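You operate a simulated robot arm through the tools that you are given. There is no shell and no other tool. Be economical: measure what you need, move in short steps, check, and stop when the job is done.

Carry out the task below with a simulated robot arm. There is one attempt and no reset: what you move stays moved.

## Task
Put things in order on the top of the white table. At the end: the blue beaker stands where the purple carton stood; the purple carton stands on top of the ice pack; the white scoop stands where the blue beaker stood; the white tissue stands on top of the teal slip; whatever was shut is shut again. Leave all else as you found it, and nothing knocked over.
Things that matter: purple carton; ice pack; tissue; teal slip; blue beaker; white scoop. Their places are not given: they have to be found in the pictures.

Only the result counts: the job must be done as asked and must still hold three seconds after the hand-in. Knocking over, shifting, dropping, spilling or breaking anything else fails it.

## Robot
A 7-joint arm with a two-finger parallel gripper, fixed in place. Base frame: the origin is at the foot of the arm, x ahead of it, y to its left, z up; the work surface is at about z = 0. Units: m, degrees, N and s.
With the tool pointing down near the work surface it reaches from about 0.24 to 0.62 m from the base axis. Its first joint turns from -66.0 to 66.0 degrees. Payload 2.6 kg.
The tool frame sits at the grasp point between the pads (the TCP): z along the fingers, y along the line on which they close. The tips reach 0.03 m beyond it. Largest opening 0.094 m; finger width 0.028, thickness 0.01; the body of the gripper, 0.05 by 0.096 m, starts 0.055 m behind the TCP.
Orientation is that of the tool frame in the base frame, as a unit quaternion [x, y, z, w]. With the fingers straight down and closing along the base's y, the tool's x points along the base's -x, its y along +y and its z along -z.

## Interface
- The arm moves only by the tool apply_moves. Its argument "steps" is one flat list of numbers, 7 for each row, row after row: the shift along the base's x, y, z in units of 300 mm (1.0 is 300 mm), then the turn, a rotation vector about the base's x, y, z in units of 120 degrees (1.0 is 120 degrees), then the finger opening in mm, from 0 to 94. In form: [tx, ty, tz, wx, wy, wz, jaw, tx, ty, tz, wx, wy, wz, jaw, ...]. A call has 1 to 10 rows; each row is the pose to reach, as a shift and turn from the pose commanded when the call began. A call with a number of a shift or a turn outside -1 to 1 is refused whole. Rows are played at 5 a second. More than 0.05 m and 8.6 degrees between two rows, or a gripper value outside its range, and nothing of the call is played. Where a pose cannot be reached the arm comes as near as it can. A force on the tool above 40 N (or 10 N above the force at the start of the call, whichever is more), or a blocked arm, ends the call early, and 0.2 s more pass. Each finger travels about 0.072 m/s and halts on what it meets, pressing with about 22 N; the grip force reading is that of the motor and also rises with nothing between the fingers. The clock runs only during rows and for 0.2 s after the last one: add rows that repeat a pose to give the fingers time. The reply holds the time, the measured pose of the TCP, the force on the tool along the base axes, the opening and the grip force, in the units named above and with some noise.
- Cameras (640 x 400 px; columns grow to the right, rows downward): "scene" is fixed at [0.0456, 0.4399, 0.5613]; the picture's right is [-0.67, -0.74, 0.00], its down [-0.43, 0.39, -0.81] and it looks along [0.60, -0.54, -0.58] (base axes); focal length 339 px, centre (320, 200). "wrist" rides on the gripper at [-0.037, 0, -0.058] in the tool frame; the picture's right is [0.00, -1.00, 0.00], its down [0.97, 0.00, -0.24] and it looks along [0.24, 0.00, 0.97] (tool axes); focal length 218 px, centre (320, 200).
- camera(camera): a new picture of that camera. No time passes.
- point_at(camera, pixels): there is no depth. For up to 12 entries [column, row, z] of the newest picture of that camera ("zoom" is the newest enlarged one), the place [x, y] in the base frame at which the ray of that pixel passes the height z, good to about 0.002 m. No time passes.
- inspect(camera, box): a new picture of the part [left, top, right, bottom] of that camera's present view, enlarged. No time passes.
- finish_job(): hands the job in; it is judged then, once.

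Keep the steps short. Do not move on a guess: measure, check each grasp and each placing, and mend mistakes. In all there are 80 turns and 38 pictures (those below and enlarged ones count). Leave the gripper open and the arm clear of the work at the hand-in unless told otherwise, and finish with a single line.

The tools are called after "Request:" as name(argument=value, ...) on one line, values as JSON. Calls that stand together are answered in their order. apply_moves: Moves the arm, as the interface text tells. Its arguments: {"type":"object","properties":{"steps":{"type":"array"}},"required":["steps"]} The other tools are called the same way: camera (camera) takes a picture; point_at (camera, pixels) gives the place at which the rays of pixels pass given heights; inspect (camera, box) takes an enlarged picture of a part of a camera's view; finish_job () hands the job in.

At the start:

```text
time_s: 0.0
ee_pos: [0.4129, 0.1136, 0.3453]
orientation: [0.0, 1.0, 0.0, 0.0]
ft_force: [-0.8, 0.1, 0.5]
finger_gap: 0.094
gripper_force: 0.2
```

scene: 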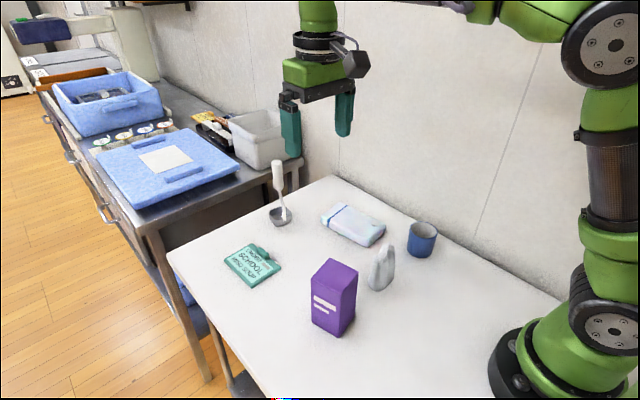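
wrist: 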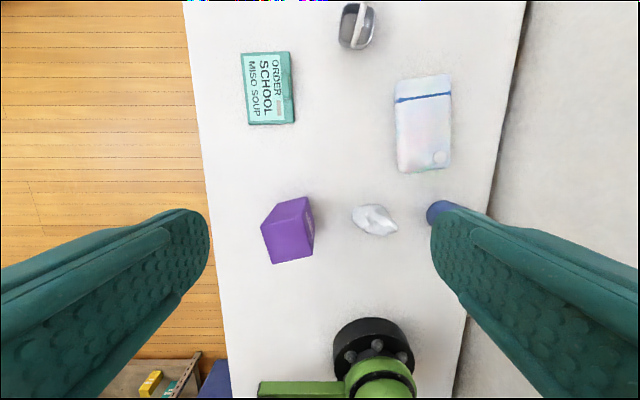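

I see all six things in the scene picture: carton (333,297), tissue (382,268), beaker (422,239), ice pack (353,225), scoop (280,200) and slip (252,263). I'll enlarge both views to measure them.

Request:
inspect(camera="scene", box=[210, 150, 450, 350])

Request:
inspect(camera="wrist", box=[180, 0, 540, 280])

```text
2.00 times, centred on (330, 250) of scene
```

zoom: 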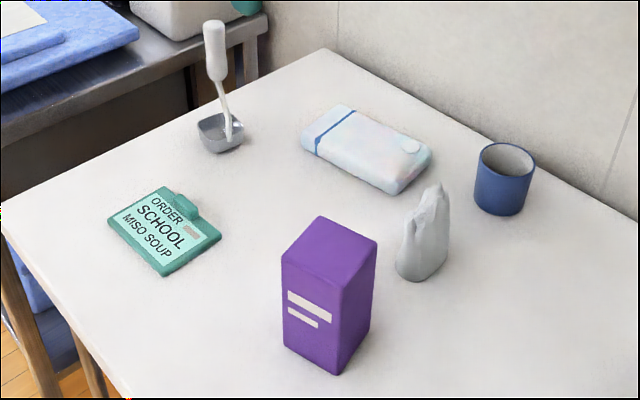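

```text
1.43 times, centred on (360, 140) of wrist
```

zoom: 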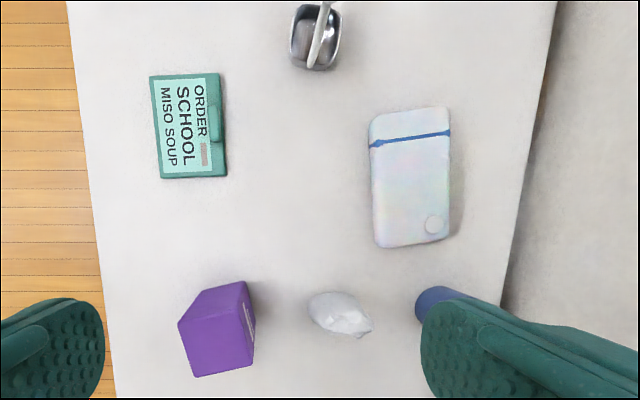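

Nothing appears lidded or shut. Next I'll measure base and top corners of the items in both views.

Request:
point_at(camera="scene", pixels=[[312.5, 322.5, 0], [337.5, 337, 0], [355, 315, 0], [420, 257.5, 0], [407.5, 251, 0], [432.5, 253, 0], [280, 226, 0], [269, 211, 0], [290, 222, 0], [369, 286, 0], [392, 283, 0], [379, 291, 0]])

Request:
point_at(camera="zoom", pixels=[[150, 75, 0.012], [220, 73, 0.012], [227, 175, 0.012], [160, 179, 0.012], [370, 120, 0.02], [448, 108, 0.02], [450, 237, 0.02], [378, 247, 0.02], [179, 322, 0.1], [195, 377, 0.1], [252, 360, 0.1], [245, 282, 0.1]])

Request:
inspect(camera="scene", box=[300, 190, 444, 310])

```text
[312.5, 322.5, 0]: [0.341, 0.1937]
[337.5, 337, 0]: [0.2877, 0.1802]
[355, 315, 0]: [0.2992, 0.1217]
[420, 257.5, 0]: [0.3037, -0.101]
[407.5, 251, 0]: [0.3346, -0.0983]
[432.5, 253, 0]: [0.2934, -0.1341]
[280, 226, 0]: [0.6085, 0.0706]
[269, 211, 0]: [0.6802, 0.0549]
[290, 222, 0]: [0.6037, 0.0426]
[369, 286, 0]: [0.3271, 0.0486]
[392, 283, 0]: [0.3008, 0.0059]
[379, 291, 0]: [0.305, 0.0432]
```

```text
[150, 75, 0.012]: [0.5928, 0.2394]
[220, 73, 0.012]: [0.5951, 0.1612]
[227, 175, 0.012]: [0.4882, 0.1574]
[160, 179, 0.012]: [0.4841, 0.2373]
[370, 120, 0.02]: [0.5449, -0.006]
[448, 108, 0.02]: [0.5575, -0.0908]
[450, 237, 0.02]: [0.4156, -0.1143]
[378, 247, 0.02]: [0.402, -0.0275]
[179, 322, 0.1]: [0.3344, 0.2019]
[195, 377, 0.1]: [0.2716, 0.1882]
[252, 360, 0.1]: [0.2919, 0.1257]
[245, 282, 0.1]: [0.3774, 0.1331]
```

```text
3.33 times, centred on (372, 250) of scene
```

zoom: 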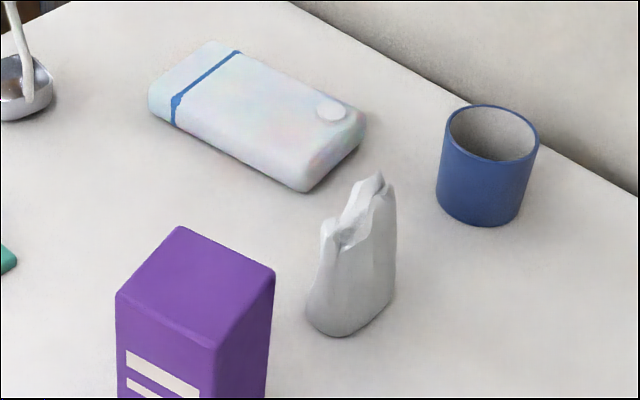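

Carton: base centre about (0.320,0.158), yaw about +12°, height about 0.122 by my ray calculation. I'll move above it, turned to match, and look with the wrist camera.

Request:
apply_moves(steps=[-0.0774, 0.0368, -0.075, 0, 0, 0.026, 94, -0.155, 0.0735, -0.15, 0, 0, 0.052, 94, -0.232, 0.11, -0.225, 0, 0, 0.078, 94, -0.3097, 0.147, -0.3, 0, 0, 0.102, 94, -0.3097, 0.147, -0.3, 0, 0, 0.102, 94])

Request:
camera(camera="wrist")

```text
time_s: 1.2
ee_pos: [0.3197, 0.1579, 0.2552]
orientation: [-0.105, 0.994, 0.0, -0.001]
ft_force: [0.0, 0.7, 0.2]
finger_gap: 0.094
gripper_force: 0.0
```

```text
32 pictures are left
```

wrist: 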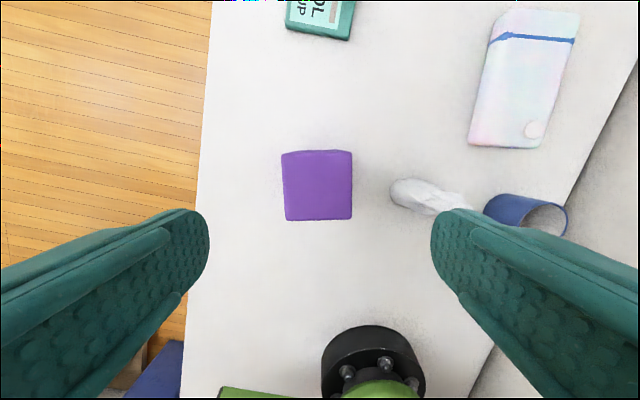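

The carton's top face (282–352, 151–220) is nearly square to the fingers. I'll measure its corners, plus the ice pack, tissue, beaker and table edge.

Request:
point_at(camera="wrist", pixels=[[282, 154, 0.122], [351, 151, 0.122], [352, 219, 0.122], [287, 220, 0.122], [486, 209, 0.07], [567, 215, 0.07], [528, 194, 0.07], [468, 145, 0.02], [539, 147, 0.02], [580, 16, 0.02], [500, 8, 0.02], [580, 190, 0.0]])

```text
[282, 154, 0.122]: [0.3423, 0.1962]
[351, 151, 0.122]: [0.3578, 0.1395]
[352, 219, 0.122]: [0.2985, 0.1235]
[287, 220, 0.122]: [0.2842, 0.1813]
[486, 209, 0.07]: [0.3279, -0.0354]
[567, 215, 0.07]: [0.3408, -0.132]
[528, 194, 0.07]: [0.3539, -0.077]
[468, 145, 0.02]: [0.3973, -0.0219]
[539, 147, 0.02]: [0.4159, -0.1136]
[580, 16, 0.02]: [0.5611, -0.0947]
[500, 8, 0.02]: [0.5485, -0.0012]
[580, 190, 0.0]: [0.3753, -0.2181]
```

Carton centre about (0.3205,0.159), yaw about 14.5°. I'll descend to z=0.085 around it and close.

Request:
apply_moves(steps=[0.0027, 0.0037, -0.15, 0, 0, 0.019, 94, 0.0027, 0.0037, -0.3, 0, 0, 0.019, 94, 0.0027, 0.0037, -0.43, 0, 0, 0.019, 94, 0.0027, 0.0037, -0.567, 0, 0, 0.019, 94, 0.0027, 0.0037, -0.567, 0, 0, 0.019, 94, 0.0027, 0.0037, -0.567, 0, 0, 0.019, 75, 0.0027, 0.0037, -0.567, 0, 0, 0.019, 50, 0.0027, 0.0037, -0.567, 0, 0, 0.019, 50, 0.0027, 0.0037, -0.567, 0, 0, 0.019, 50])

```text
time_s: 3.2
ee_pos: [0.3183, 0.1588, 0.0849]
orientation: [-0.127, 0.992, 0.0, 0.0]
ft_force: [-0.1, 0.6, -0.8]
finger_gap: 0.0658
gripper_force: 21.7
```

The fingers stopped at 0.066 with 21.7 N, so they hold something. I'll lift 0.03 and check.

Request:
apply_moves(steps=[0, 0, 0.05, 0, 0, 0, 50, 0, 0, 0.1, 0, 0, 0, 50, 0, 0, 0.1, 0, 0, 0, 50])

Request:
camera(camera="scene")

```text
time_s: 4.0
ee_pos: [0.3177, 0.1596, 0.1167]
orientation: [-0.126, 0.992, 0.0, -0.001]
ft_force: [0.5, -0.5, -0.6]
finger_gap: 0.0655
gripper_force: 21.7
```

```text
31 pictures are left
```

scene: 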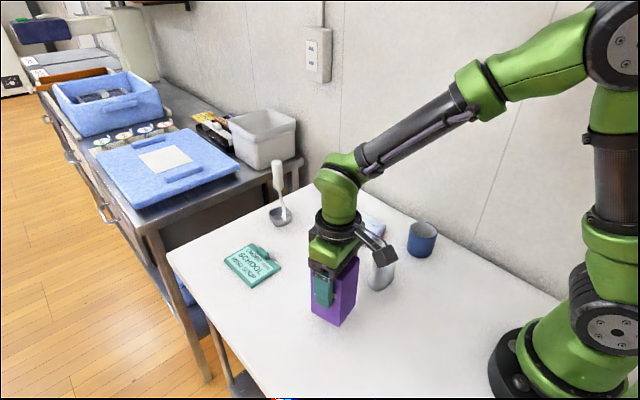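

The carton is lifted. I'll raise it to about 0.215 and carry it above the ice pack (0.485,-0.056).

Request:
apply_moves(steps=[0, 0, 0.16, 0, 0, 0, 50, 0, 0, 0.32, 0, 0, 0, 50, 0.078, -0.102, 0.333, 0, 0, -0.008, 50, 0.157, -0.205, 0.333, 0, 0, -0.016, 50, 0.235, -0.307, 0.333, 0, 0, -0.025, 50, 0.313, -0.41, 0.333, 0, 0, -0.033, 50, 0.391, -0.512, 0.333, 0, 0, -0.041, 50, 0.47, -0.615, 0.333, 0, 0, -0.05, 50, 0.548, -0.717, 0.333, 0, 0, -0.058, 50, 0.548, -0.717, 0.333, 0, 0, -0.058, 50])

Request:
camera(camera="scene")

Request:
camera(camera="wrist")

```text
time_s: 6.2
ee_pos: [0.4825, -0.0567, 0.2156]
orientation: [-0.066, 0.998, 0.0, 0.0]
ft_force: [-0.3, -0.4, -0.2]
finger_gap: 0.0657
gripper_force: 22.2
```

```text
30 pictures are left
```

scene: 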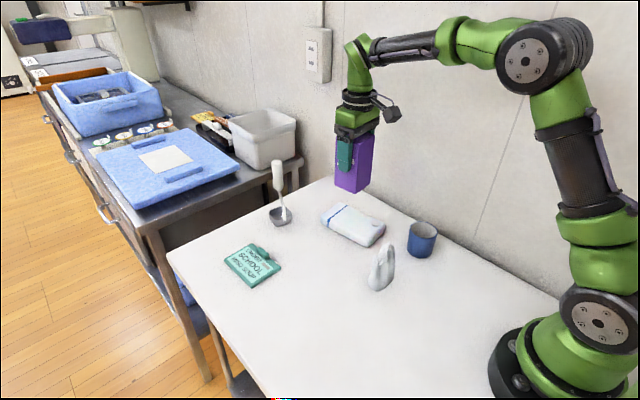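

```text
29 pictures are left
```

wrist: 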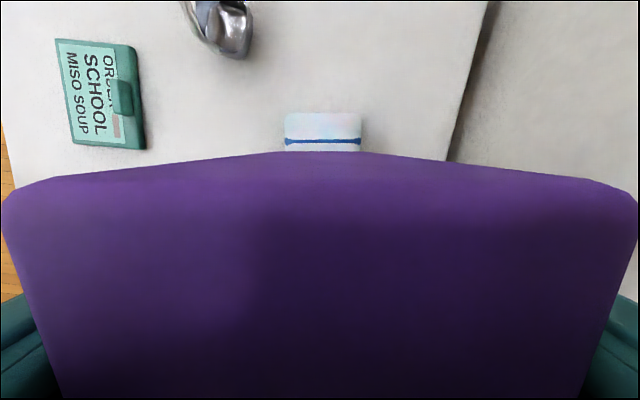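

Carton is vertical and centred on the ice pack. I'll lower until the bottom is about 0.04 high.

Request:
apply_moves(steps=[0.005, 0, -0.1, 0, 0, 0, 50, 0.007, 0, -0.2, 0, 0, 0, 50, 0.007, 0, -0.3, 0, 0, 0, 50, 0.007, 0, -0.3, 0, 0, 0, 50])

Request:
inspect(camera="scene", box=[300, 140, 420, 260])

```text
time_s: 7.2
ee_pos: [0.4861, -0.0562, 0.1249]
orientation: [-0.066, 0.998, -0.001, -0.001]
ft_force: [1.0, 0.1, -0.8]
finger_gap: 0.0657
gripper_force: 22.1
```

```text
3.33 times, centred on (360, 200) of scene
```

zoom: 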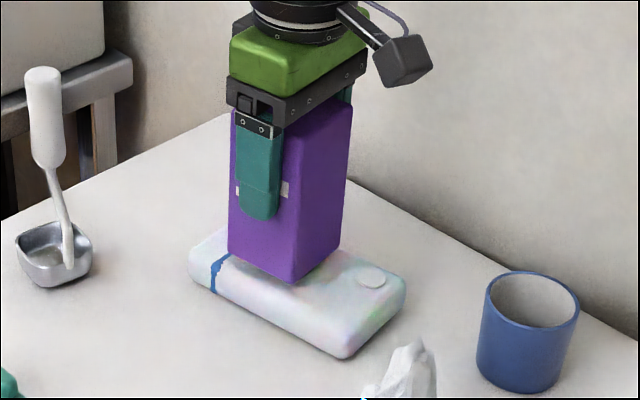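

Close to contact. Lowering in 2–3 mm steps until force builds.

Request:
apply_moves(steps=[0, 0, -0.01, 0, 0, 0, 50, 0, 0, -0.02, 0, 0, 0, 50, 0, 0, -0.027, 0, 0, 0, 50, 0, 0, -0.033, 0, 0, 0, 50, 0, 0, -0.04, 0, 0, 0, 50])

```text
time_s: 8.4
ee_pos: [0.4855, -0.0555, 0.1157]
orientation: [-0.065, 0.998, 0.0, 0.0]
ft_force: [-5.1, -0.1, 9.5]
finger_gap: 0.0654
gripper_force: 22.0
```

Contact with 9.5 N, ice-pack top about 0.03. I'll ease the pressure, then open.

Request:
apply_moves(steps=[0, 0, 0.007, 0, 0, 0, 50, 0, 0, 0.007, 0, 0, 0, 72, 0, 0, 0.007, 0, 0, 0, 92, 0, 0, 0.007, 0, 0, 0, 92])

Request:
inspect(camera="scene", box=[300, 140, 420, 260])

```text
time_s: 9.4
ee_pos: [0.4852, -0.0552, 0.1146]
orientation: [-0.065, 0.998, 0.0, 0.0]
ft_force: [-0.5, 0.5, 0.9]
finger_gap: 0.0922
gripper_force: 0.1
```

```text
3.33 times, centred on (360, 200) of scene
```

zoom: 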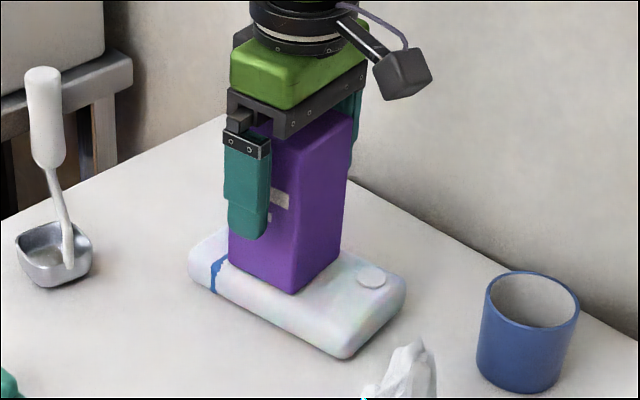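

The carton stands on the ice pack, level. I'll rise straight up, then go above the beaker to look.

Request:
apply_moves(steps=[0, 0, 0.12, 0, 0, 0, 92, 0, 0, 0.28, 0, 0, 0, 92, 0, 0, 0.43, 0, 0, 0, 92, 0, 0, 0.485, 0, 0, 0, 92, -0.133, -0.041, 0.485, 0, 0, -0.015, 92, -0.267, -0.083, 0.485, 0, 0, -0.03, 92, -0.4, -0.124, 0.485, 0, 0, -0.045, 92, -0.533, -0.165, 0.485, 0, 0, -0.063, 94, -0.533, -0.165, 0.485, 0, 0, -0.063, 94])

Request:
camera(camera="wrist")

Request:
inspect(camera="scene", box=[330, 170, 450, 300])

```text
time_s: 11.4
ee_pos: [0.326, -0.107, 0.2596]
orientation: [0.0, 1.0, 0.0, 0.001]
ft_force: [-0.5, 0.1, 0.8]
finger_gap: 0.0941
gripper_force: 0.0
```

```text
26 pictures are left
```

wrist: 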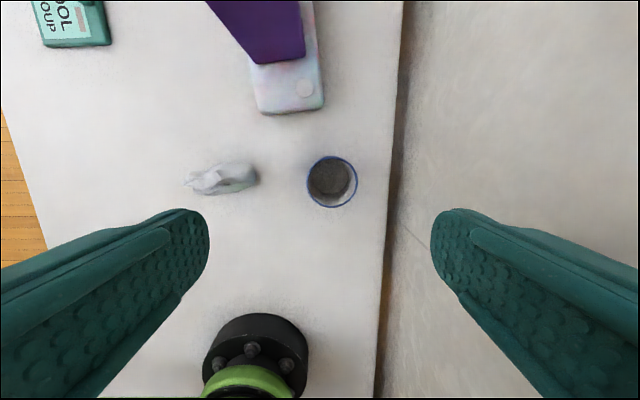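

```text
3.08 times, centred on (390, 235) of scene
```

zoom: 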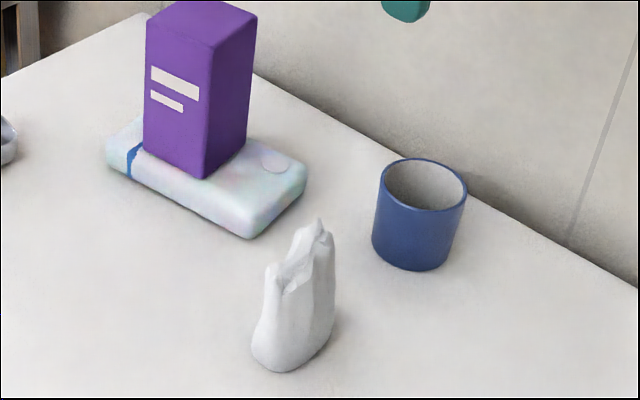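

Beaker rim in wrist: cols 306–358, rows 155–208; in scene, rim centre about (423.8,229.8). I'll intersect both to get its height and centre, and also the tissue and table edge.

Request:
point_at(camera="wrist", pixels=[[332, 181.5, 0.06], [332, 181.5, 0.07], [306, 182, 0.065], [358, 182, 0.065], [332, 155, 0.065], [332, 208, 0.065], [388, 180, 0.0], [185, 180, 0.07], [258, 175, 0.03], [220, 195, 0.03]])

Request:
point_at(camera="scene", pixels=[[423.8, 229.8, 0.05], [423.8, 229.8, 0.06], [423.8, 229.8, 0.07], [423.8, 229.8, 0.08]])

```text
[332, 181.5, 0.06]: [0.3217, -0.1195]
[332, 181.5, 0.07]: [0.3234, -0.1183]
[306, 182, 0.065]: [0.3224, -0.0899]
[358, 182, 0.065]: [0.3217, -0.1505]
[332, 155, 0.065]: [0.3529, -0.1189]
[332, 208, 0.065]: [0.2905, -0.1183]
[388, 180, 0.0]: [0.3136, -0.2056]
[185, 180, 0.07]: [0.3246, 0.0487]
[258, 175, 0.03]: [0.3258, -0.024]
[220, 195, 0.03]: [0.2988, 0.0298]
```

```text
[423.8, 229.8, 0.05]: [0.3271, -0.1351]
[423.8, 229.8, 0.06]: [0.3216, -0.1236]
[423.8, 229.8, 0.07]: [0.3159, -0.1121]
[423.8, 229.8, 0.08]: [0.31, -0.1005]
```

Beaker: centre (0.322,-0.119), diameter 0.061, height about 0.064, table edge at y=-0.206, so the fingers clear it. I'll descend to z=0.042.

Request:
apply_moves(steps=[-0.012, -0.043, -0.15, 0, 0, 0, 94, -0.012, -0.043, -0.3, 0, 0, 0, 94, -0.012, -0.043, -0.45, 0, 0, 0, 94, -0.012, -0.043, -0.58, 0, 0, 0, 94, -0.012, -0.043, -0.66, 0, 0, 0, 94, -0.012, -0.043, -0.727, 0, 0, 0, 94, -0.012, -0.043, -0.727, 0, 0, 0, 94])

Request:
apply_moves(steps=[0, 0, 0, 0, 0, 0, 75, 0, 0, 0, 0, 0, 0, 55, 0, 0, 0, 0, 0, 0, 50, 0, 0, 0, 0, 0, 0, 50])

```text
time_s: 13.0
ee_pos: [0.3221, -0.1183, 0.042]
orientation: [0.001, 1.0, 0.0, 0.0]
ft_force: [0.1, 0.5, -0.1]
finger_gap: 0.094
gripper_force: 0.0
```

```text
time_s: 14.0
ee_pos: [0.3224, -0.1178, 0.0431]
orientation: [0.0, 1.0, 0.0, -0.001]
ft_force: [-0.7, -0.3, -0.5]
finger_gap: 0.0624
gripper_force: 22.4
```

Gripped at 0.0624, matching the diameter. Lift to 0.16 and carry over to the carton's old place.

Request:
apply_moves(steps=[0, 0, 0.1, 0, 0, 0, 50, 0, 0, 0.25, 0, 0, 0, 50, 0, 0, 0.4, 0, 0, 0, 50, -0.005, 0.14, 0.4, 0, 0, 0, 50, -0.005, 0.28, 0.4, 0, 0, 0, 50, -0.005, 0.42, 0.4, 0, 0, 0, 50, -0.005, 0.56, 0.4, 0, 0, 0, 50, -0.005, 0.7, 0.4, 0, 0, 0, 50, -0.005, 0.83, 0.4, 0, 0, 0, 50, -0.005, 0.925, 0.4, 0, 0, 0, 50])

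Request:
camera(camera="scene")

```text
time_s: 16.2
ee_pos: [0.3201, 0.1594, 0.1642]
orientation: [0.001, 1.0, 0.0, 0.0]
ft_force: [0.3, -1.2, -0.2]
finger_gap: 0.0622
gripper_force: 21.8
```

```text
24 pictures are left
```

scene: 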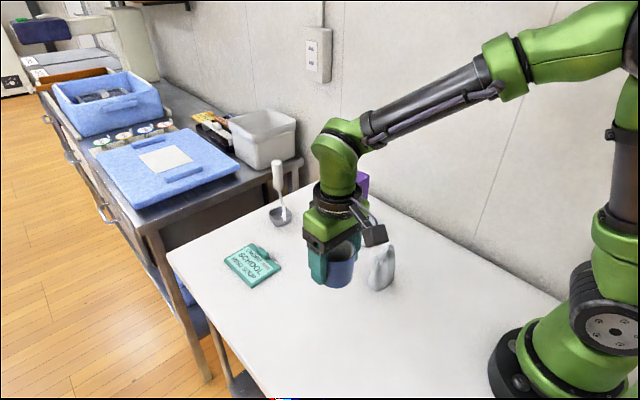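

Held upright. Lower to within a few mm, then gently to contact.

Request:
apply_moves(steps=[0, 0, -0.12, 0, 0, 0, 50, 0, 0, -0.25, 0, 0, 0, 50, 0, 0, -0.35, 0, 0, 0, 50, 0, 0, -0.385, 0, 0, 0, 50, 0, 0, -0.395, 0, 0, 0, 50, 0, 0, -0.402, 0, 0, 0, 50, 0, 0, -0.405, 0, 0, 0, 50])

```text
time_s: 17.8
ee_pos: [0.3212, 0.1605, 0.0428]
orientation: [0.0, 1.0, 0.0, 0.0]
ft_force: [-0.5, -0.6, 4.2]
finger_gap: 0.0621
gripper_force: 22.1
```

Touching with 4 N at the height it was taken from. Release and rise.

Request:
apply_moves(steps=[0, 0, 0.004, 0, 0, 0, 60, 0, 0, 0.004, 0, 0, 0, 78, 0, 0, 0.004, 0, 0, 0, 94, 0, 0, 0.004, 0, 0, 0, 94, 0, 0, 0.12, 0, 0, 0, 94, 0, 0, 0.28, 0, 0, 0, 94, 0, 0, 0.43, 0, 0, 0, 94, 0, 0, 0.58, 0, 0, 0, 94, 0, 0, 0.7, 0, 0, 0, 94, 0, 0, 0.7, 0, 0, 0, 94])

Request:
camera(camera="wrist")

```text
time_s: 20.0
ee_pos: [0.3205, 0.1591, 0.2524]
orientation: [0.0, 1.0, 0.0, 0.0]
ft_force: [-0.4, 0.1, 0.2]
finger_gap: 0.094
gripper_force: 0.0
```

```text
23 pictures are left
```

wrist: 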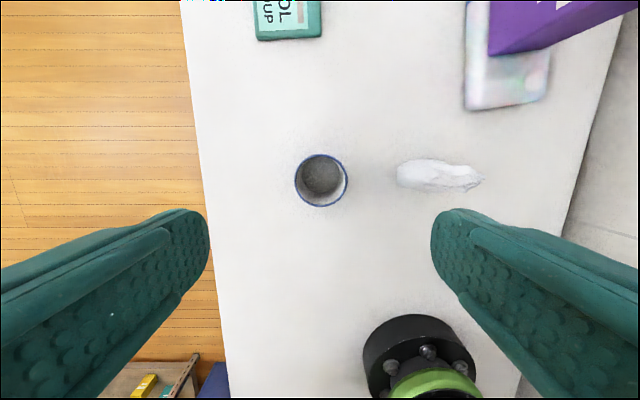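

Beaker placed. Next the tissue: move over about (0.315,0.025) to measure it.

Request:
apply_moves(steps=[0, -0.12, 0, 0, 0, 0, 94, 0, -0.24, 0, 0, 0, 0, 94, 0, -0.36, 0, 0, 0, 0, 94, 0, -0.447, 0, 0, 0, 0, 94, 0, -0.447, 0, 0, 0, 0, 94])

Request:
inspect(camera="wrist", box=[220, 110, 420, 250])

Request:
inspect(camera="scene", box=[340, 230, 420, 300])

```text
time_s: 21.2
ee_pos: [0.3188, 0.0253, 0.2527]
orientation: [0.001, 1.0, -0.001, 0.0]
ft_force: [0.0, -0.8, -0.2]
finger_gap: 0.0942
gripper_force: 0.1
```

```text
2.86 times, centred on (320, 180) of wrist
```

zoom: 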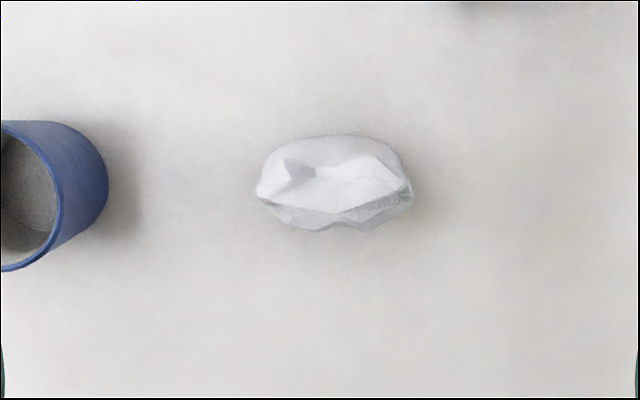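

```text
5.71 times, centred on (380, 265) of scene
```

zoom: 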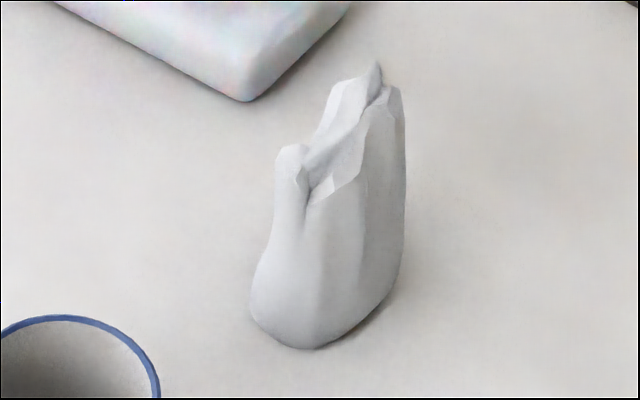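

Tissue in the wrist view: cols 297–353, rows 157–192, wide in y and thin in x. I'll measure the extents and height.

Request:
point_at(camera="wrist", pixels=[[297.5, 168, 0.05], [352.5, 168, 0.05], [325, 157, 0.03], [325, 157, 0.0], [325, 191, 0.06], [325, 191, 0.08], [313, 168, 0.07], [352, 164, 0.08], [298, 168, 0.07], [352, 164, 0.07]])

Request:
point_at(camera="scene", pixels=[[378.2, 290.9, 0], [368, 285, 0.0], [394, 276, 0.0], [394, 276, 0.01], [389.6, 240.8, 0.07], [389.6, 240.8, 0.08], [389.6, 240.8, 0.09], [374, 255, 0.06], [374, 255, 0.07], [374, 255, 0.08]])

```text
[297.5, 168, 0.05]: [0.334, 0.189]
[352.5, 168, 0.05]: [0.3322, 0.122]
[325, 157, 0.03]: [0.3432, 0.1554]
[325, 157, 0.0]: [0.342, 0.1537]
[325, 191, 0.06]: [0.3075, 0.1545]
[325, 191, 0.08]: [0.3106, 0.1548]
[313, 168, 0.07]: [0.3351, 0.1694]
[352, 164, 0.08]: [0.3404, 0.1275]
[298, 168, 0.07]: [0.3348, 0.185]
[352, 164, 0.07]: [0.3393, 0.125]
```

```text
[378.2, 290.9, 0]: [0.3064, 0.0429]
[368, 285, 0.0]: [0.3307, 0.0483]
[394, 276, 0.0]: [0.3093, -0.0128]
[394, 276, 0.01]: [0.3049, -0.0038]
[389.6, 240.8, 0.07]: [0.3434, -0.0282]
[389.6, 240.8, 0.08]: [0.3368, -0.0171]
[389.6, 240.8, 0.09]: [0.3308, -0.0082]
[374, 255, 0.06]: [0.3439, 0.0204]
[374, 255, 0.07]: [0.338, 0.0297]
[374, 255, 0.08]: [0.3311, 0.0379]
```

The wrist points used the earlier full picture, taken 0.134 m further left. After correcting for that, the tissue spans y -0.012 to 0.055 and x 0.307 to 0.341, height about 0.085. I'll turn the gripper toward +90° so it closes across the thin side.

Request:
apply_moves(steps=[0, 0, 0, 0, 0, 0.07, 94, 0, 0, 0, 0, 0, 0.14, 94, 0, 0, 0, 0, 0, 0.21, 94, 0, 0, 0, 0, 0, 0.28, 94, 0, 0, 0, 0, 0, 0.35, 94, 0, 0, 0, 0, 0, 0.42, 94, 0, 0, 0, 0, 0, 0.49, 94, 0, 0, 0, 0, 0, 0.56, 94, 0, 0, 0, 0, 0, 0.63, 94, 0, 0, 0, 0, 0, 0.7, 94])

Request:
apply_moves(steps=[0.012, -0.018, 0, 0, 0, 0.05, 94, 0.012, -0.018, 0, 0, 0, 0.05, 94])

Request:
camera(camera="wrist")

```text
time_s: 23.4
ee_pos: [0.321, 0.0241, 0.2516]
orientation: [-0.67, 0.743, 0.0, 0.0]
ft_force: [-0.7, -0.4, -0.5]
finger_gap: 0.094
gripper_force: 0.0
```

```text
time_s: 24.0
ee_pos: [0.3246, 0.0198, 0.2513]
orientation: [0.707, -0.707, 0.0, 0.0]
ft_force: [0.3, 0.9, -0.5]
finger_gap: 0.0939
gripper_force: 0.0
```

```text
20 pictures are left
```

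wrist: 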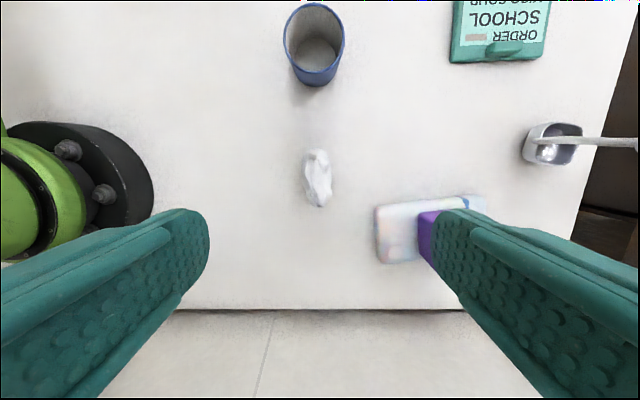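

Well placed: tissue at cols 303–333. Measuring its middle from this view.

Request:
point_at(camera="wrist", pixels=[[303, 170, 0.04], [333, 180, 0.04], [318, 149, 0.03], [318, 207, 0.085], [376, 230, 0.015], [377, 206, 0.025]])

```text
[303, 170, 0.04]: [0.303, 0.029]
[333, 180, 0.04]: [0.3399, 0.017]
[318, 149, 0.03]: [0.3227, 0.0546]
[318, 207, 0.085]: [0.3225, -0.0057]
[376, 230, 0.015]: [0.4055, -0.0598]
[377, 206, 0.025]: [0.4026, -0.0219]
```

Centre about (0.322,0.022). Descend to z=0.045 with an 80 mm opening.

Request:
apply_moves(steps=[-0.008, 0.008, -0.15, 0, 0, 0, 80, -0.008, 0.008, -0.3, 0, 0, 0, 80, -0.008, 0.008, -0.45, 0, 0, 0, 80, -0.008, 0.008, -0.57, 0, 0, 0, 80, -0.008, 0.008, -0.688, 0, 0, 0, 80, -0.008, 0.008, -0.688, 0, 0, 0, 80])

Request:
apply_moves(steps=[0, 0, 0, 0, 0, 0, 60, 0, 0, 0, 0, 0, 0, 40, 0, 0, 0, 0, 0, 0, 25, 0, 0, 0, 0, 0, 0, 25, 0, 0, 0, 0, 0, 0, 25])

```text
time_s: 25.4
ee_pos: [0.3215, 0.023, 0.0462]
orientation: [0.708, -0.707, 0.0, -0.001]
ft_force: [1.2, 0.7, 0.0]
finger_gap: 0.08
gripper_force: 0.1
```

```text
time_s: 26.6
ee_pos: [0.3212, 0.0236, 0.0476]
orientation: [0.708, -0.707, 0.0, 0.0]
ft_force: [-0.5, -0.6, -0.1]
finger_gap: 0.0383
gripper_force: 21.8
```

Held at 0.038. Lift and look.

Request:
apply_moves(steps=[0, 0, 0.08, 0, 0, 0, 25, 0, 0, 0.2, 0, 0, 0, 25, 0, 0, 0.35, 0, 0, 0, 25, 0, 0, 0.5, 0, 0, 0, 25])

Request:
inspect(camera="scene", box=[280, 130, 460, 310])

```text
time_s: 27.6
ee_pos: [0.3199, 0.0241, 0.1938]
orientation: [-0.707, 0.707, 0.0, 0.0]
ft_force: [0.4, 0.1, 0.0]
finger_gap: 0.0384
gripper_force: 21.9
```

```text
2.22 times, centred on (370, 220) of scene
```

zoom: 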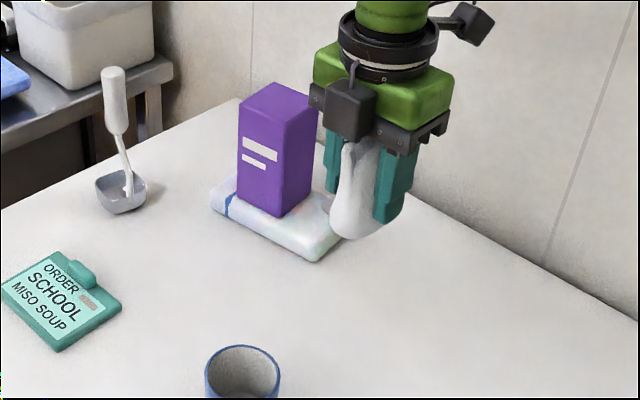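

The tissue hangs upright. Before moving over the slip, I'll measure its raised tab from the scene camera.

Request:
inspect(camera="scene", box=[215, 230, 295, 295])

```text
6.15 times, centred on (255, 262) of scene
```

zoom: 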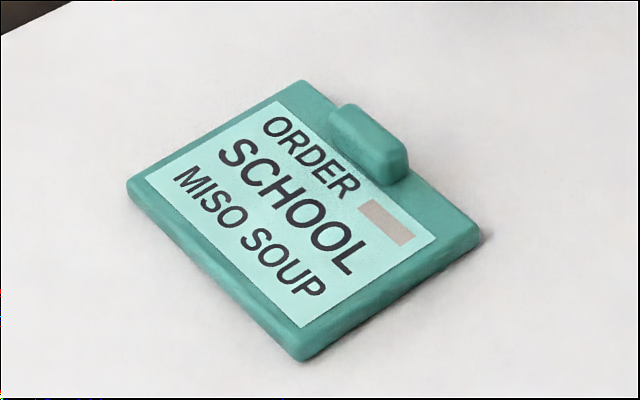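

Request:
point_at(camera="zoom", pixels=[[128, 185, 0.01], [303, 80, 0.01], [483, 235, 0.01], [302, 350, 0.01], [390, 186, 0.01], [333, 132, 0.01], [345, 105, 0.022], [408, 150, 0.022], [408, 175, 0.01], [302, 362, 0.0], [302, 335, 0.01]])

```text
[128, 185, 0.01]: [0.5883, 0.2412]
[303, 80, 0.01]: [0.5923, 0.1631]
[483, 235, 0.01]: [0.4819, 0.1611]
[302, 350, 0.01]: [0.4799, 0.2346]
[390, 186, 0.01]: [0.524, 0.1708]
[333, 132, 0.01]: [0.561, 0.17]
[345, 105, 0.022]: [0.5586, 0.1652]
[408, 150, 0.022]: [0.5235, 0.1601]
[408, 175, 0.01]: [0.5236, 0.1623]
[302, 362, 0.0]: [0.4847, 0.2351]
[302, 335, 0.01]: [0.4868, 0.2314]
```

Slip spans x 0.485–0.59, y 0.161–0.238; tab is at y 0.160–0.171, top about 0.022. I'll aim for (0.538,0.208), turning the tissue's long side along x.

Request:
apply_moves(steps=[0.05, 0.062, 0, 0, 0, -0.07, 25, 0.11, 0.123, 0, 0, 0, -0.14, 25, 0.18, 0.185, 0, 0, 0, -0.21, 25, 0.26, 0.247, 0, 0, 0, -0.28, 25, 0.34, 0.308, 0, 0, 0, -0.35, 25, 0.42, 0.37, 0, 0, 0, -0.42, 25, 0.5, 0.432, 0, 0, 0, -0.49, 25, 0.58, 0.493, 0, 0, 0, -0.56, 25, 0.66, 0.555, 0, 0, 0, -0.63, 25, 0.722, 0.617, 0, 0, 0, -0.7, 25])

Request:
apply_moves(steps=[0, 0, -0.05, 0, 0, -0.05, 25, 0, 0, -0.15, 0, 0, -0.05, 25, 0, 0, -0.3, 0, 0, -0.05, 25, 0, 0, -0.4, 0, 0, -0.05, 25, 0, 0, -0.4, 0, 0, -0.05, 25])

Request:
inspect(camera="scene", box=[205, 170, 345, 300])

```text
time_s: 29.8
ee_pos: [0.5385, 0.2066, 0.1951]
orientation: [-0.051, 0.999, 0.0, -0.001]
ft_force: [0.4, 0.6, -0.8]
finger_gap: 0.0384
gripper_force: 22.1
```

```text
time_s: 31.0
ee_pos: [0.5398, 0.2087, 0.0748]
orientation: [0.001, 1.0, 0.0, 0.0]
ft_force: [-0.8, -1.6, -0.8]
finger_gap: 0.0385
gripper_force: 22.2
```

```text
3.08 times, centred on (275, 235) of scene
```

zoom: 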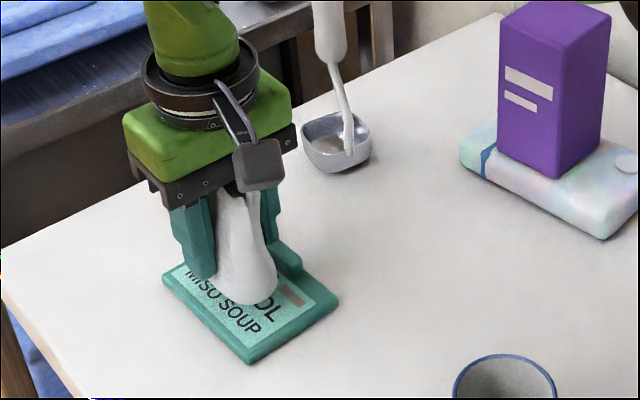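

Over the slip, well inside it. Lowering slowly to contact (expected near z=0.056).

Request:
apply_moves(steps=[0, 0, -0.02, 0, 0, 0, 25, 0, 0, -0.04, 0, 0, 0, 25, 0, 0, -0.05, 0, 0, 0, 25, 0, 0, -0.057, 0, 0, 0, 25, 0, 0, -0.062, 0, 0, 0, 25])

```text
time_s: 32.2
ee_pos: [0.5397, 0.2074, 0.057]
orientation: [0.0, 1.0, -0.001, 0.001]
ft_force: [0.6, -0.2, -0.4]
finger_gap: 0.0384
gripper_force: 22.2
```

Request:
apply_moves(steps=[0, 0, -0.005, 0, 0, 0, 25, 0, 0, -0.009, 0, 0, 0, 25, 0, 0, -0.012, 0, 0, 0, 25])

```text
time_s: 33.0
ee_pos: [0.5414, 0.2079, 0.0553]
orientation: [0.001, 1.0, 0.001, 0.002]
ft_force: [-2.8, -1.4, 17.9]
finger_gap: 0.0384
gripper_force: 22.1
```

Contact (18 N). Ease up, then open just to 50 mm to stay clear of the tab.

Request:
apply_moves(steps=[0, 0, 0.008, 0, 0, 0, 25, 0, 0, 0.008, 0, 0, 0, 25, 0, 0, 0.008, 0, 0, 0, 42, 0, 0, 0.008, 0, 0, 0, 50, 0, 0, 0.008, 0, 0, 0, 50])

Request:
inspect(camera="scene", box=[205, 170, 345, 300])

```text
time_s: 34.2
ee_pos: [0.5375, 0.2081, 0.0557]
orientation: [0.0, 1.0, 0.0, 0.0]
ft_force: [-0.1, 0.2, -0.5]
finger_gap: 0.0503
gripper_force: 0.1
```

```text
3.08 times, centred on (275, 235) of scene
```

zoom: 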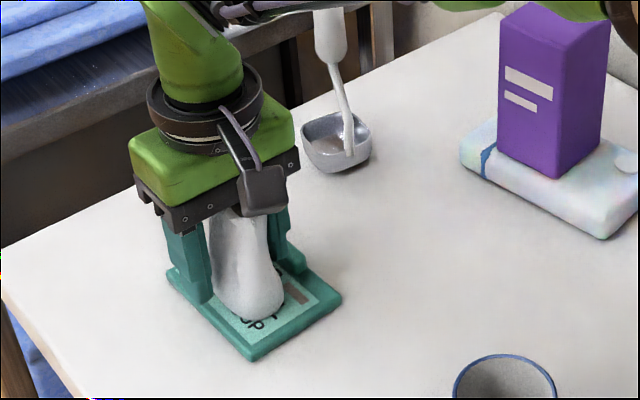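

The tissue stands on the slip. Rise straight up to about 0.26 and look.

Request:
apply_moves(steps=[0, 0, 0.05, 0, 0, 0, 50, 0, 0, 0.15, 0, 0, 0, 50, 0, 0, 0.3, 0, 0, 0, 50, 0, 0, 0.45, 0, 0, 0, 60, 0, 0, 0.6, 0, 0, 0, 94, 0, 0, 0.7, 0, 0, 0, 94, 0, 0, 0.7, 0, 0, 0, 94])

Request:
camera(camera="wrist")

Request:
inspect(camera="scene", box=[205, 140, 345, 300])

```text
time_s: 35.8
ee_pos: [0.5333, 0.2055, 0.2649]
orientation: [0.0, 1.0, 0.0, 0.0]
ft_force: [-0.6, 0.1, 0.3]
finger_gap: 0.0937
gripper_force: 0.1
out of reach, approached as far as the arm can: row 6, 7
```

```text
15 pictures are left
```

wrist: 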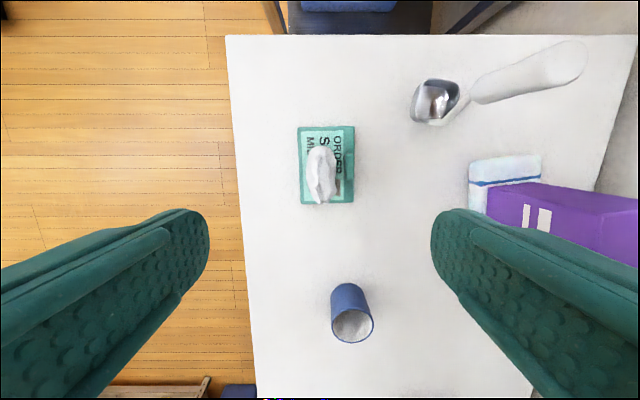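

```text
2.50 times, centred on (275, 220) of scene
```

zoom: 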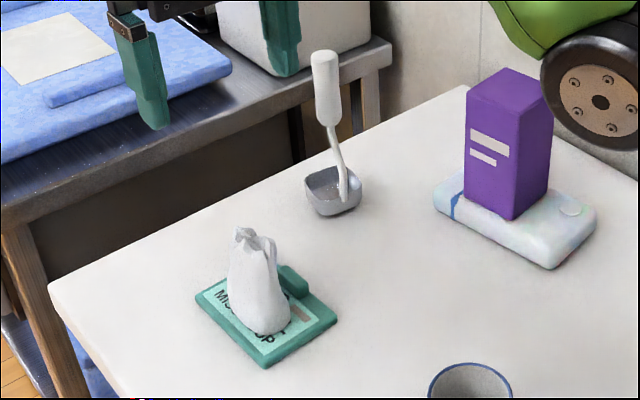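

Tissue is well on the slip. Now the scoop: triangulate handle top (scene ≈(277,161), wrist ≈(576,62)), handle foot (scene (279,190)), and the bowl.

Request:
point_at(camera="scene", pixels=[[277, 162, 0.14], [277, 162, 0.16], [277, 162, 0.18], [279, 186, 0.08], [279, 186, 0.1], [287, 207, 0.0], [287, 207, 0.03], [298, 217, 0.0], [272, 215, 0.0], [309.5, 208, 0.02]])

Request:
point_at(camera="wrist", pixels=[[572, 62, 0.14], [572, 62, 0.16], [572, 62, 0.18], [500, 86, 0.08], [500, 86, 0.1], [436, 101, 0.02], [411, 110, 0.02], [460, 92, 0.02], [440, 79, 0.02], [432, 124, 0.02]])

```text
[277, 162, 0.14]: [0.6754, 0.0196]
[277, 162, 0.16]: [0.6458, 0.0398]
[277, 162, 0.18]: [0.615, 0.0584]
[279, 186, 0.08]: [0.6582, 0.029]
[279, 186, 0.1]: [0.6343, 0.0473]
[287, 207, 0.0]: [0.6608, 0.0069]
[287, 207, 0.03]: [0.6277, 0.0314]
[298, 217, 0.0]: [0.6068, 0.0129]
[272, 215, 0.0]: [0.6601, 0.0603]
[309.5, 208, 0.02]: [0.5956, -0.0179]
```

```text
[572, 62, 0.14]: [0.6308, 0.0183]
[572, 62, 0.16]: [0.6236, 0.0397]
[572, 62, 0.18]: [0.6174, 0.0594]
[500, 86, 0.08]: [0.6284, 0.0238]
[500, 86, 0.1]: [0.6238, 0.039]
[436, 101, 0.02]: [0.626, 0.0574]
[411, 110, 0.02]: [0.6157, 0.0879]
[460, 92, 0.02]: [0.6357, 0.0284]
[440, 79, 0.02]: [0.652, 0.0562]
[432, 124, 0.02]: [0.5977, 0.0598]
```

Handle top at about z=0.175, (0.62,0.052), bowl centre about (0.626,0.058). That is at the edge of vertical reach, so I'll tilt the tool 20° outward and come in from the base side with the fingers straddling the handle. First I'll go to about (0.53,0.048,0.20).

Request:
apply_moves(steps=[-0.01, -0.107, -0.04, 0, -0.033, 0, 70, -0.02, -0.213, -0.085, 0, -0.067, 0, 70, -0.03, -0.32, -0.13, 0, -0.1, 0, 70, -0.033, -0.427, -0.17, 0, -0.133, 0, 70, -0.033, -0.533, -0.217, 0, -0.1667, 0, 70, -0.033, -0.533, -0.217, 0, -0.1667, 0, 70])

Request:
camera(camera="wrist")

Request:
inspect(camera="scene", box=[230, 90, 390, 250])

```text
time_s: 37.2
ee_pos: [0.6448, 0.0632, 0.2484]
orientation: [0.0, 0.985, 0.0, 0.174]
ft_force: [0.2, 0.3, -0.7]
finger_gap: 0.0699
gripper_force: 0.1
out of reach, approached as far as the arm can: row 1, 2, 3, 4, 5, 6
```

```text
13 pictures are left
```

wrist: 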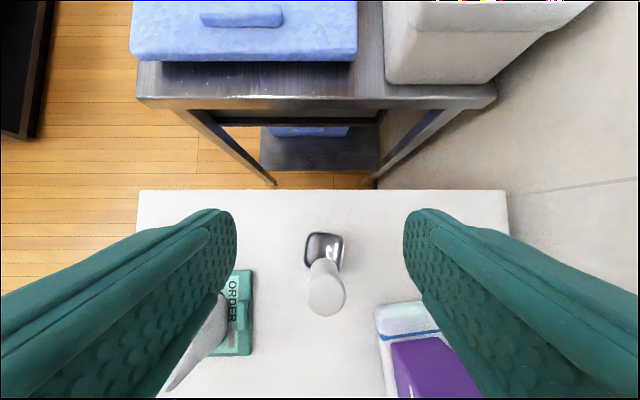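

```text
2.50 times, centred on (310, 170) of scene
```

zoom: 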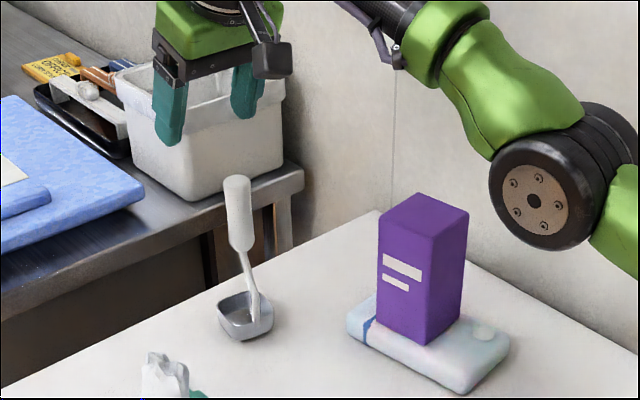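

The arm reports out of reach and sits at (0.645,0.063,0.248) tilted 20°, above and beyond the handle, clear of everything. I'll make a tiny test move (−y 15 mm) to learn what pose shifts are counted from.

Request:
apply_moves(steps=[0, -0.01, 0, 0, 0, 0, 70, 0, -0.01, 0, 0, 0, 0, 70])

```text
time_s: 37.8
ee_pos: [0.6447, 0.0592, 0.2501]
orientation: [0.001, 0.985, 0.0, 0.172]
ft_force: [0.5, 0.3, 0.1]
finger_gap: 0.0702
gripper_force: 0.0
```

Shifts count from the reached pose, and it's now within reach. I'll locate the handle top in the latest wrist picture (≈(326,293)) and the bowl (305–343, 233–270).

Request:
point_at(camera="wrist", pixels=[[326, 294, 0.175], [326, 294, 0.165], [308, 290, 0.165], [345, 290, 0.165], [326, 316, 0.17], [324, 250, 0.015], [305, 252, 0.02], [343, 250, 0.02], [324, 233, 0.02], [325, 262, 0.1], [322, 271, 0.0]])

Request:
point_at(camera="scene", pixels=[[276.5, 172, 0.16], [279, 176, 0.14], [277.5, 161.5, 0.175], [279, 189, 0.11]])

```text
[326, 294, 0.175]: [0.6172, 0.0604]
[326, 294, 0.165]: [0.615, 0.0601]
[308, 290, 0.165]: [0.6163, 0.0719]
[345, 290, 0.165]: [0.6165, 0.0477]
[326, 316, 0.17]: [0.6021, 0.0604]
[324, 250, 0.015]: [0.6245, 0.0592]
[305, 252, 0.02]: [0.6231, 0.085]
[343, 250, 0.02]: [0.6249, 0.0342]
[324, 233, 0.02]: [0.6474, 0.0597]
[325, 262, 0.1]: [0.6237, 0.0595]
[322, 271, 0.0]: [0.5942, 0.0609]
```

```text
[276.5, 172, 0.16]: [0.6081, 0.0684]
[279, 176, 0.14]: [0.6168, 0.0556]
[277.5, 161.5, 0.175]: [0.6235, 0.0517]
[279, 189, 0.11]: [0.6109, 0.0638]
```

Handle axis is about (0.617,0.060), diameter 0.024. The tool's y already matches. I'll descend stepwise toward (0.617,0.060,0.14), stopping halfway first.

Request:
apply_moves(steps=[-0.05, 0.002, -0.05, 0, 0, 0, 70, -0.092, 0.002, -0.13, 0, 0, 0, 70, -0.092, 0.002, -0.2, 0, 0, 0, 70])

```text
time_s: 38.6
ee_pos: [0.6588, 0.0615, 0.2091]
orientation: [-0.001, 0.985, 0.001, 0.172]
ft_force: [-0.1, 0.2, -0.2]
finger_gap: 0.0701
gripper_force: 0.1
out of reach, approached as far as the arm can: row 1, 2, 3
```

The results all fall on one reach circle, so the elbow may be stretched straight (singular). I'll look at the arm in the scene view.

Request:
camera(camera="scene")

```text
11 pictures are left
```

scene: 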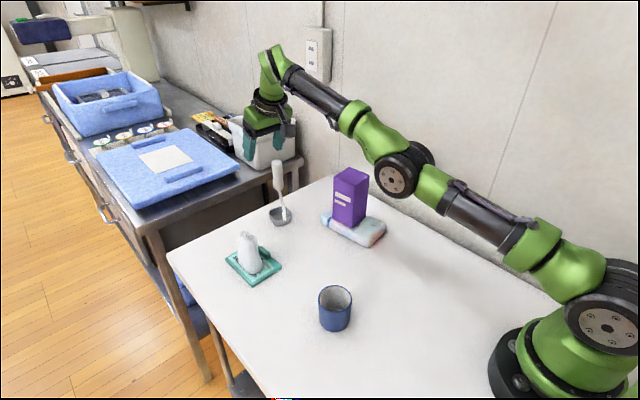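

The arm is indeed straight, so radial moves stall. A small downward move should let the elbow bend. The fingers straddle the handle with room above it, so I'll step down 10 mm at a time and slightly back.

Request:
apply_moves(steps=[0, 0, -0.03, 0, 0, 0, 70, -0.01, 0, -0.05, 0, 0, 0, 70, -0.02, 0, -0.06, 0, 0, 0, 70, -0.03, 0, -0.07, 0, 0, 0, 70, -0.03, 0, -0.07, 0, 0, 0, 70])

```text
time_s: 39.8
ee_pos: [0.6633, 0.0656, 0.1933]
orientation: [0.0, 0.985, 0.0, 0.173]
ft_force: [-0.2, -0.1, 0.0]
finger_gap: 0.07
gripper_force: 0.0
out of reach, approached as far as the arm can: row 2, 3, 4, 5
```

The small steps aren't enough. I'll slide sideways (the fingers are about 15 mm beyond the handle) to the free strip near y=0.145. There I can make a longer downward move to bend the elbow.

Request:
apply_moves(steps=[-0.008, 0.09, 0, 0, 0, 0, 70, -0.022, 0.18, 0, 0, 0, 0, 70, -0.043, 0.265, 0, 0, 0, 0, 70, -0.043, 0.265, 0, 0, 0, 0, 70])

Request:
inspect(camera="scene", box=[180, 60, 400, 280])

```text
time_s: 40.8
ee_pos: [0.6507, 0.1439, 0.1958]
orientation: [-0.001, 0.985, 0.0, 0.174]
ft_force: [-0.2, 0.6, 0.9]
finger_gap: 0.0699
gripper_force: 0.0
```

```text
1.82 times, centred on (290, 170) of scene
```

zoom: 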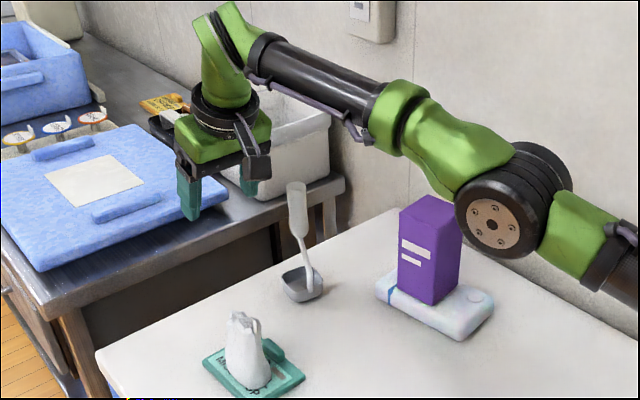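

It's clear of everything there. Narrow the fingers and move straight down about 0.1 m (tips stay above 0.06) to make the elbow bend.

Request:
apply_moves(steps=[0, 0, -0.05, 0, 0, 0, 50, 0, 0, -0.1, 0, 0, 0, 40, 0, 0, -0.15, 0, 0, 0, 40, 0, 0, -0.2, 0, 0, 0, 40, 0, 0, -0.25, 0, 0, 0, 40, 0, 0, -0.3, 0, 0, 0, 40, 0, 0, -0.35, 0, 0, 0, 40])

```text
time_s: 42.4
ee_pos: [0.6497, 0.1454, 0.0898]
orientation: [0.0, 0.985, 0.0, 0.173]
ft_force: [0.4, -0.1, -0.2]
finger_gap: 0.0401
gripper_force: 0.0
```

Reached exactly, with the elbow bent now. Next go inward 50 mm and slightly up.

Request:
apply_moves(steps=[-0.04, -0.02, 0.02, 0, 0, 0, 40, -0.08, -0.03, 0.05, 0, 0, 0, 40, -0.12, -0.04, 0.09, 0, 0, 0, 40, -0.16, -0.05, 0.13, 0, 0, 0, 40, -0.16, -0.05, 0.13, 0, 0, 0, 40])

```text
time_s: 43.6
ee_pos: [0.603, 0.1298, 0.1274]
orientation: [0.0, 0.985, 0.0, 0.174]
ft_force: [-0.8, 0.0, 0.5]
finger_gap: 0.0401
gripper_force: 0.1
```

Free again. I'll raise to z=0.225 slightly inward, then move over the handle at (0.617,0.060).

Request:
apply_moves(steps=[-0.05, 0, 0.11, 0, 0, 0, 50, -0.1, 0, 0.22, 0, 0, 0, 60, -0.11, 0, 0.327, 0, 0, 0, 70, -0.06, -0.1, 0.327, 0, 0, 0, 70, 0, -0.18, 0.327, 0, 0, 0, 70, 0.047, -0.233, 0.327, 0, 0, 0, 70, 0.047, -0.233, 0.327, 0, 0, 0, 70])

Request:
camera(camera="wrist")

```text
time_s: 45.2
ee_pos: [0.6147, 0.0605, 0.2268]
orientation: [0.0, 0.985, 0.0, 0.174]
ft_force: [0.2, -0.9, -0.1]
finger_gap: 0.0702
gripper_force: 0.0
```

```text
9 pictures are left
```

wrist: 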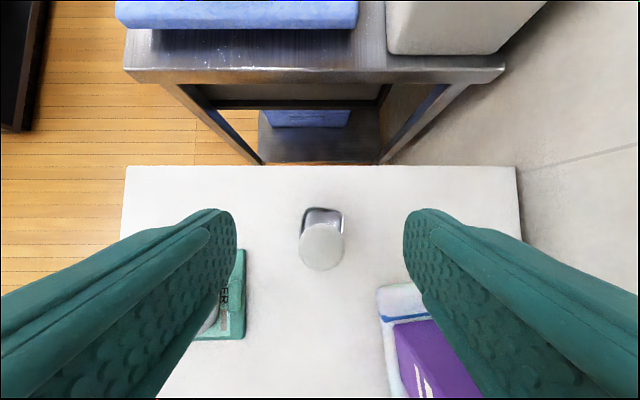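

Request:
point_at(camera="wrist", pixels=[[321, 246, 0.175], [300, 246, 0.175], [343, 246, 0.175], [321, 270, 0.17], [323, 223, 0.02], [301, 220, 0.02], [344, 222, 0.02], [322, 207, 0.02]])

```text
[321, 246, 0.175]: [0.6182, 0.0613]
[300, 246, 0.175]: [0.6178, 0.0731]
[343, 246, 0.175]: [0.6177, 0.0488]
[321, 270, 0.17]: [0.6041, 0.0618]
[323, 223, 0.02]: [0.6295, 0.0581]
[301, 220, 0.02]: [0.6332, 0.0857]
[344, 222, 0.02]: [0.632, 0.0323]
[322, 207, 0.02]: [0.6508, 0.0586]
```

Handle axis at (0.618,0.061), centred between the fingers. Descend to z=0.142 and close.

Request:
apply_moves(steps=[0.01, 0.002, -0.08, 0, 0, 0, 70, 0.01, 0.002, -0.16, 0, 0, 0, 70, 0.01, 0.002, -0.23, 0, 0, 0, 70, 0.01, 0.002, -0.28, 0, 0, 0, 70, 0.01, 0.002, -0.28, 0, 0, 0, 70])

Request:
apply_moves(steps=[0, 0, 0, 0, 0, 0, 50, 0, 0, 0, 0, 0, 0, 30, 0, 0, 0, 0, 0, 0, 15, 0, 0, 0, 0, 0, 0, 15, 0, 0, 0, 0, 0, 0, 15])

```text
time_s: 46.4
ee_pos: [0.6188, 0.0598, 0.1433]
orientation: [0.0, 0.985, 0.001, 0.174]
ft_force: [-0.4, -0.9, 0.5]
finger_gap: 0.07
gripper_force: 0.0
```

```text
time_s: 47.6
ee_pos: [0.6193, 0.0601, 0.1431]
orientation: [0.0, 0.985, 0.0, 0.174]
ft_force: [-0.4, 0.1, -0.3]
finger_gap: 0.0271
gripper_force: 21.9
```

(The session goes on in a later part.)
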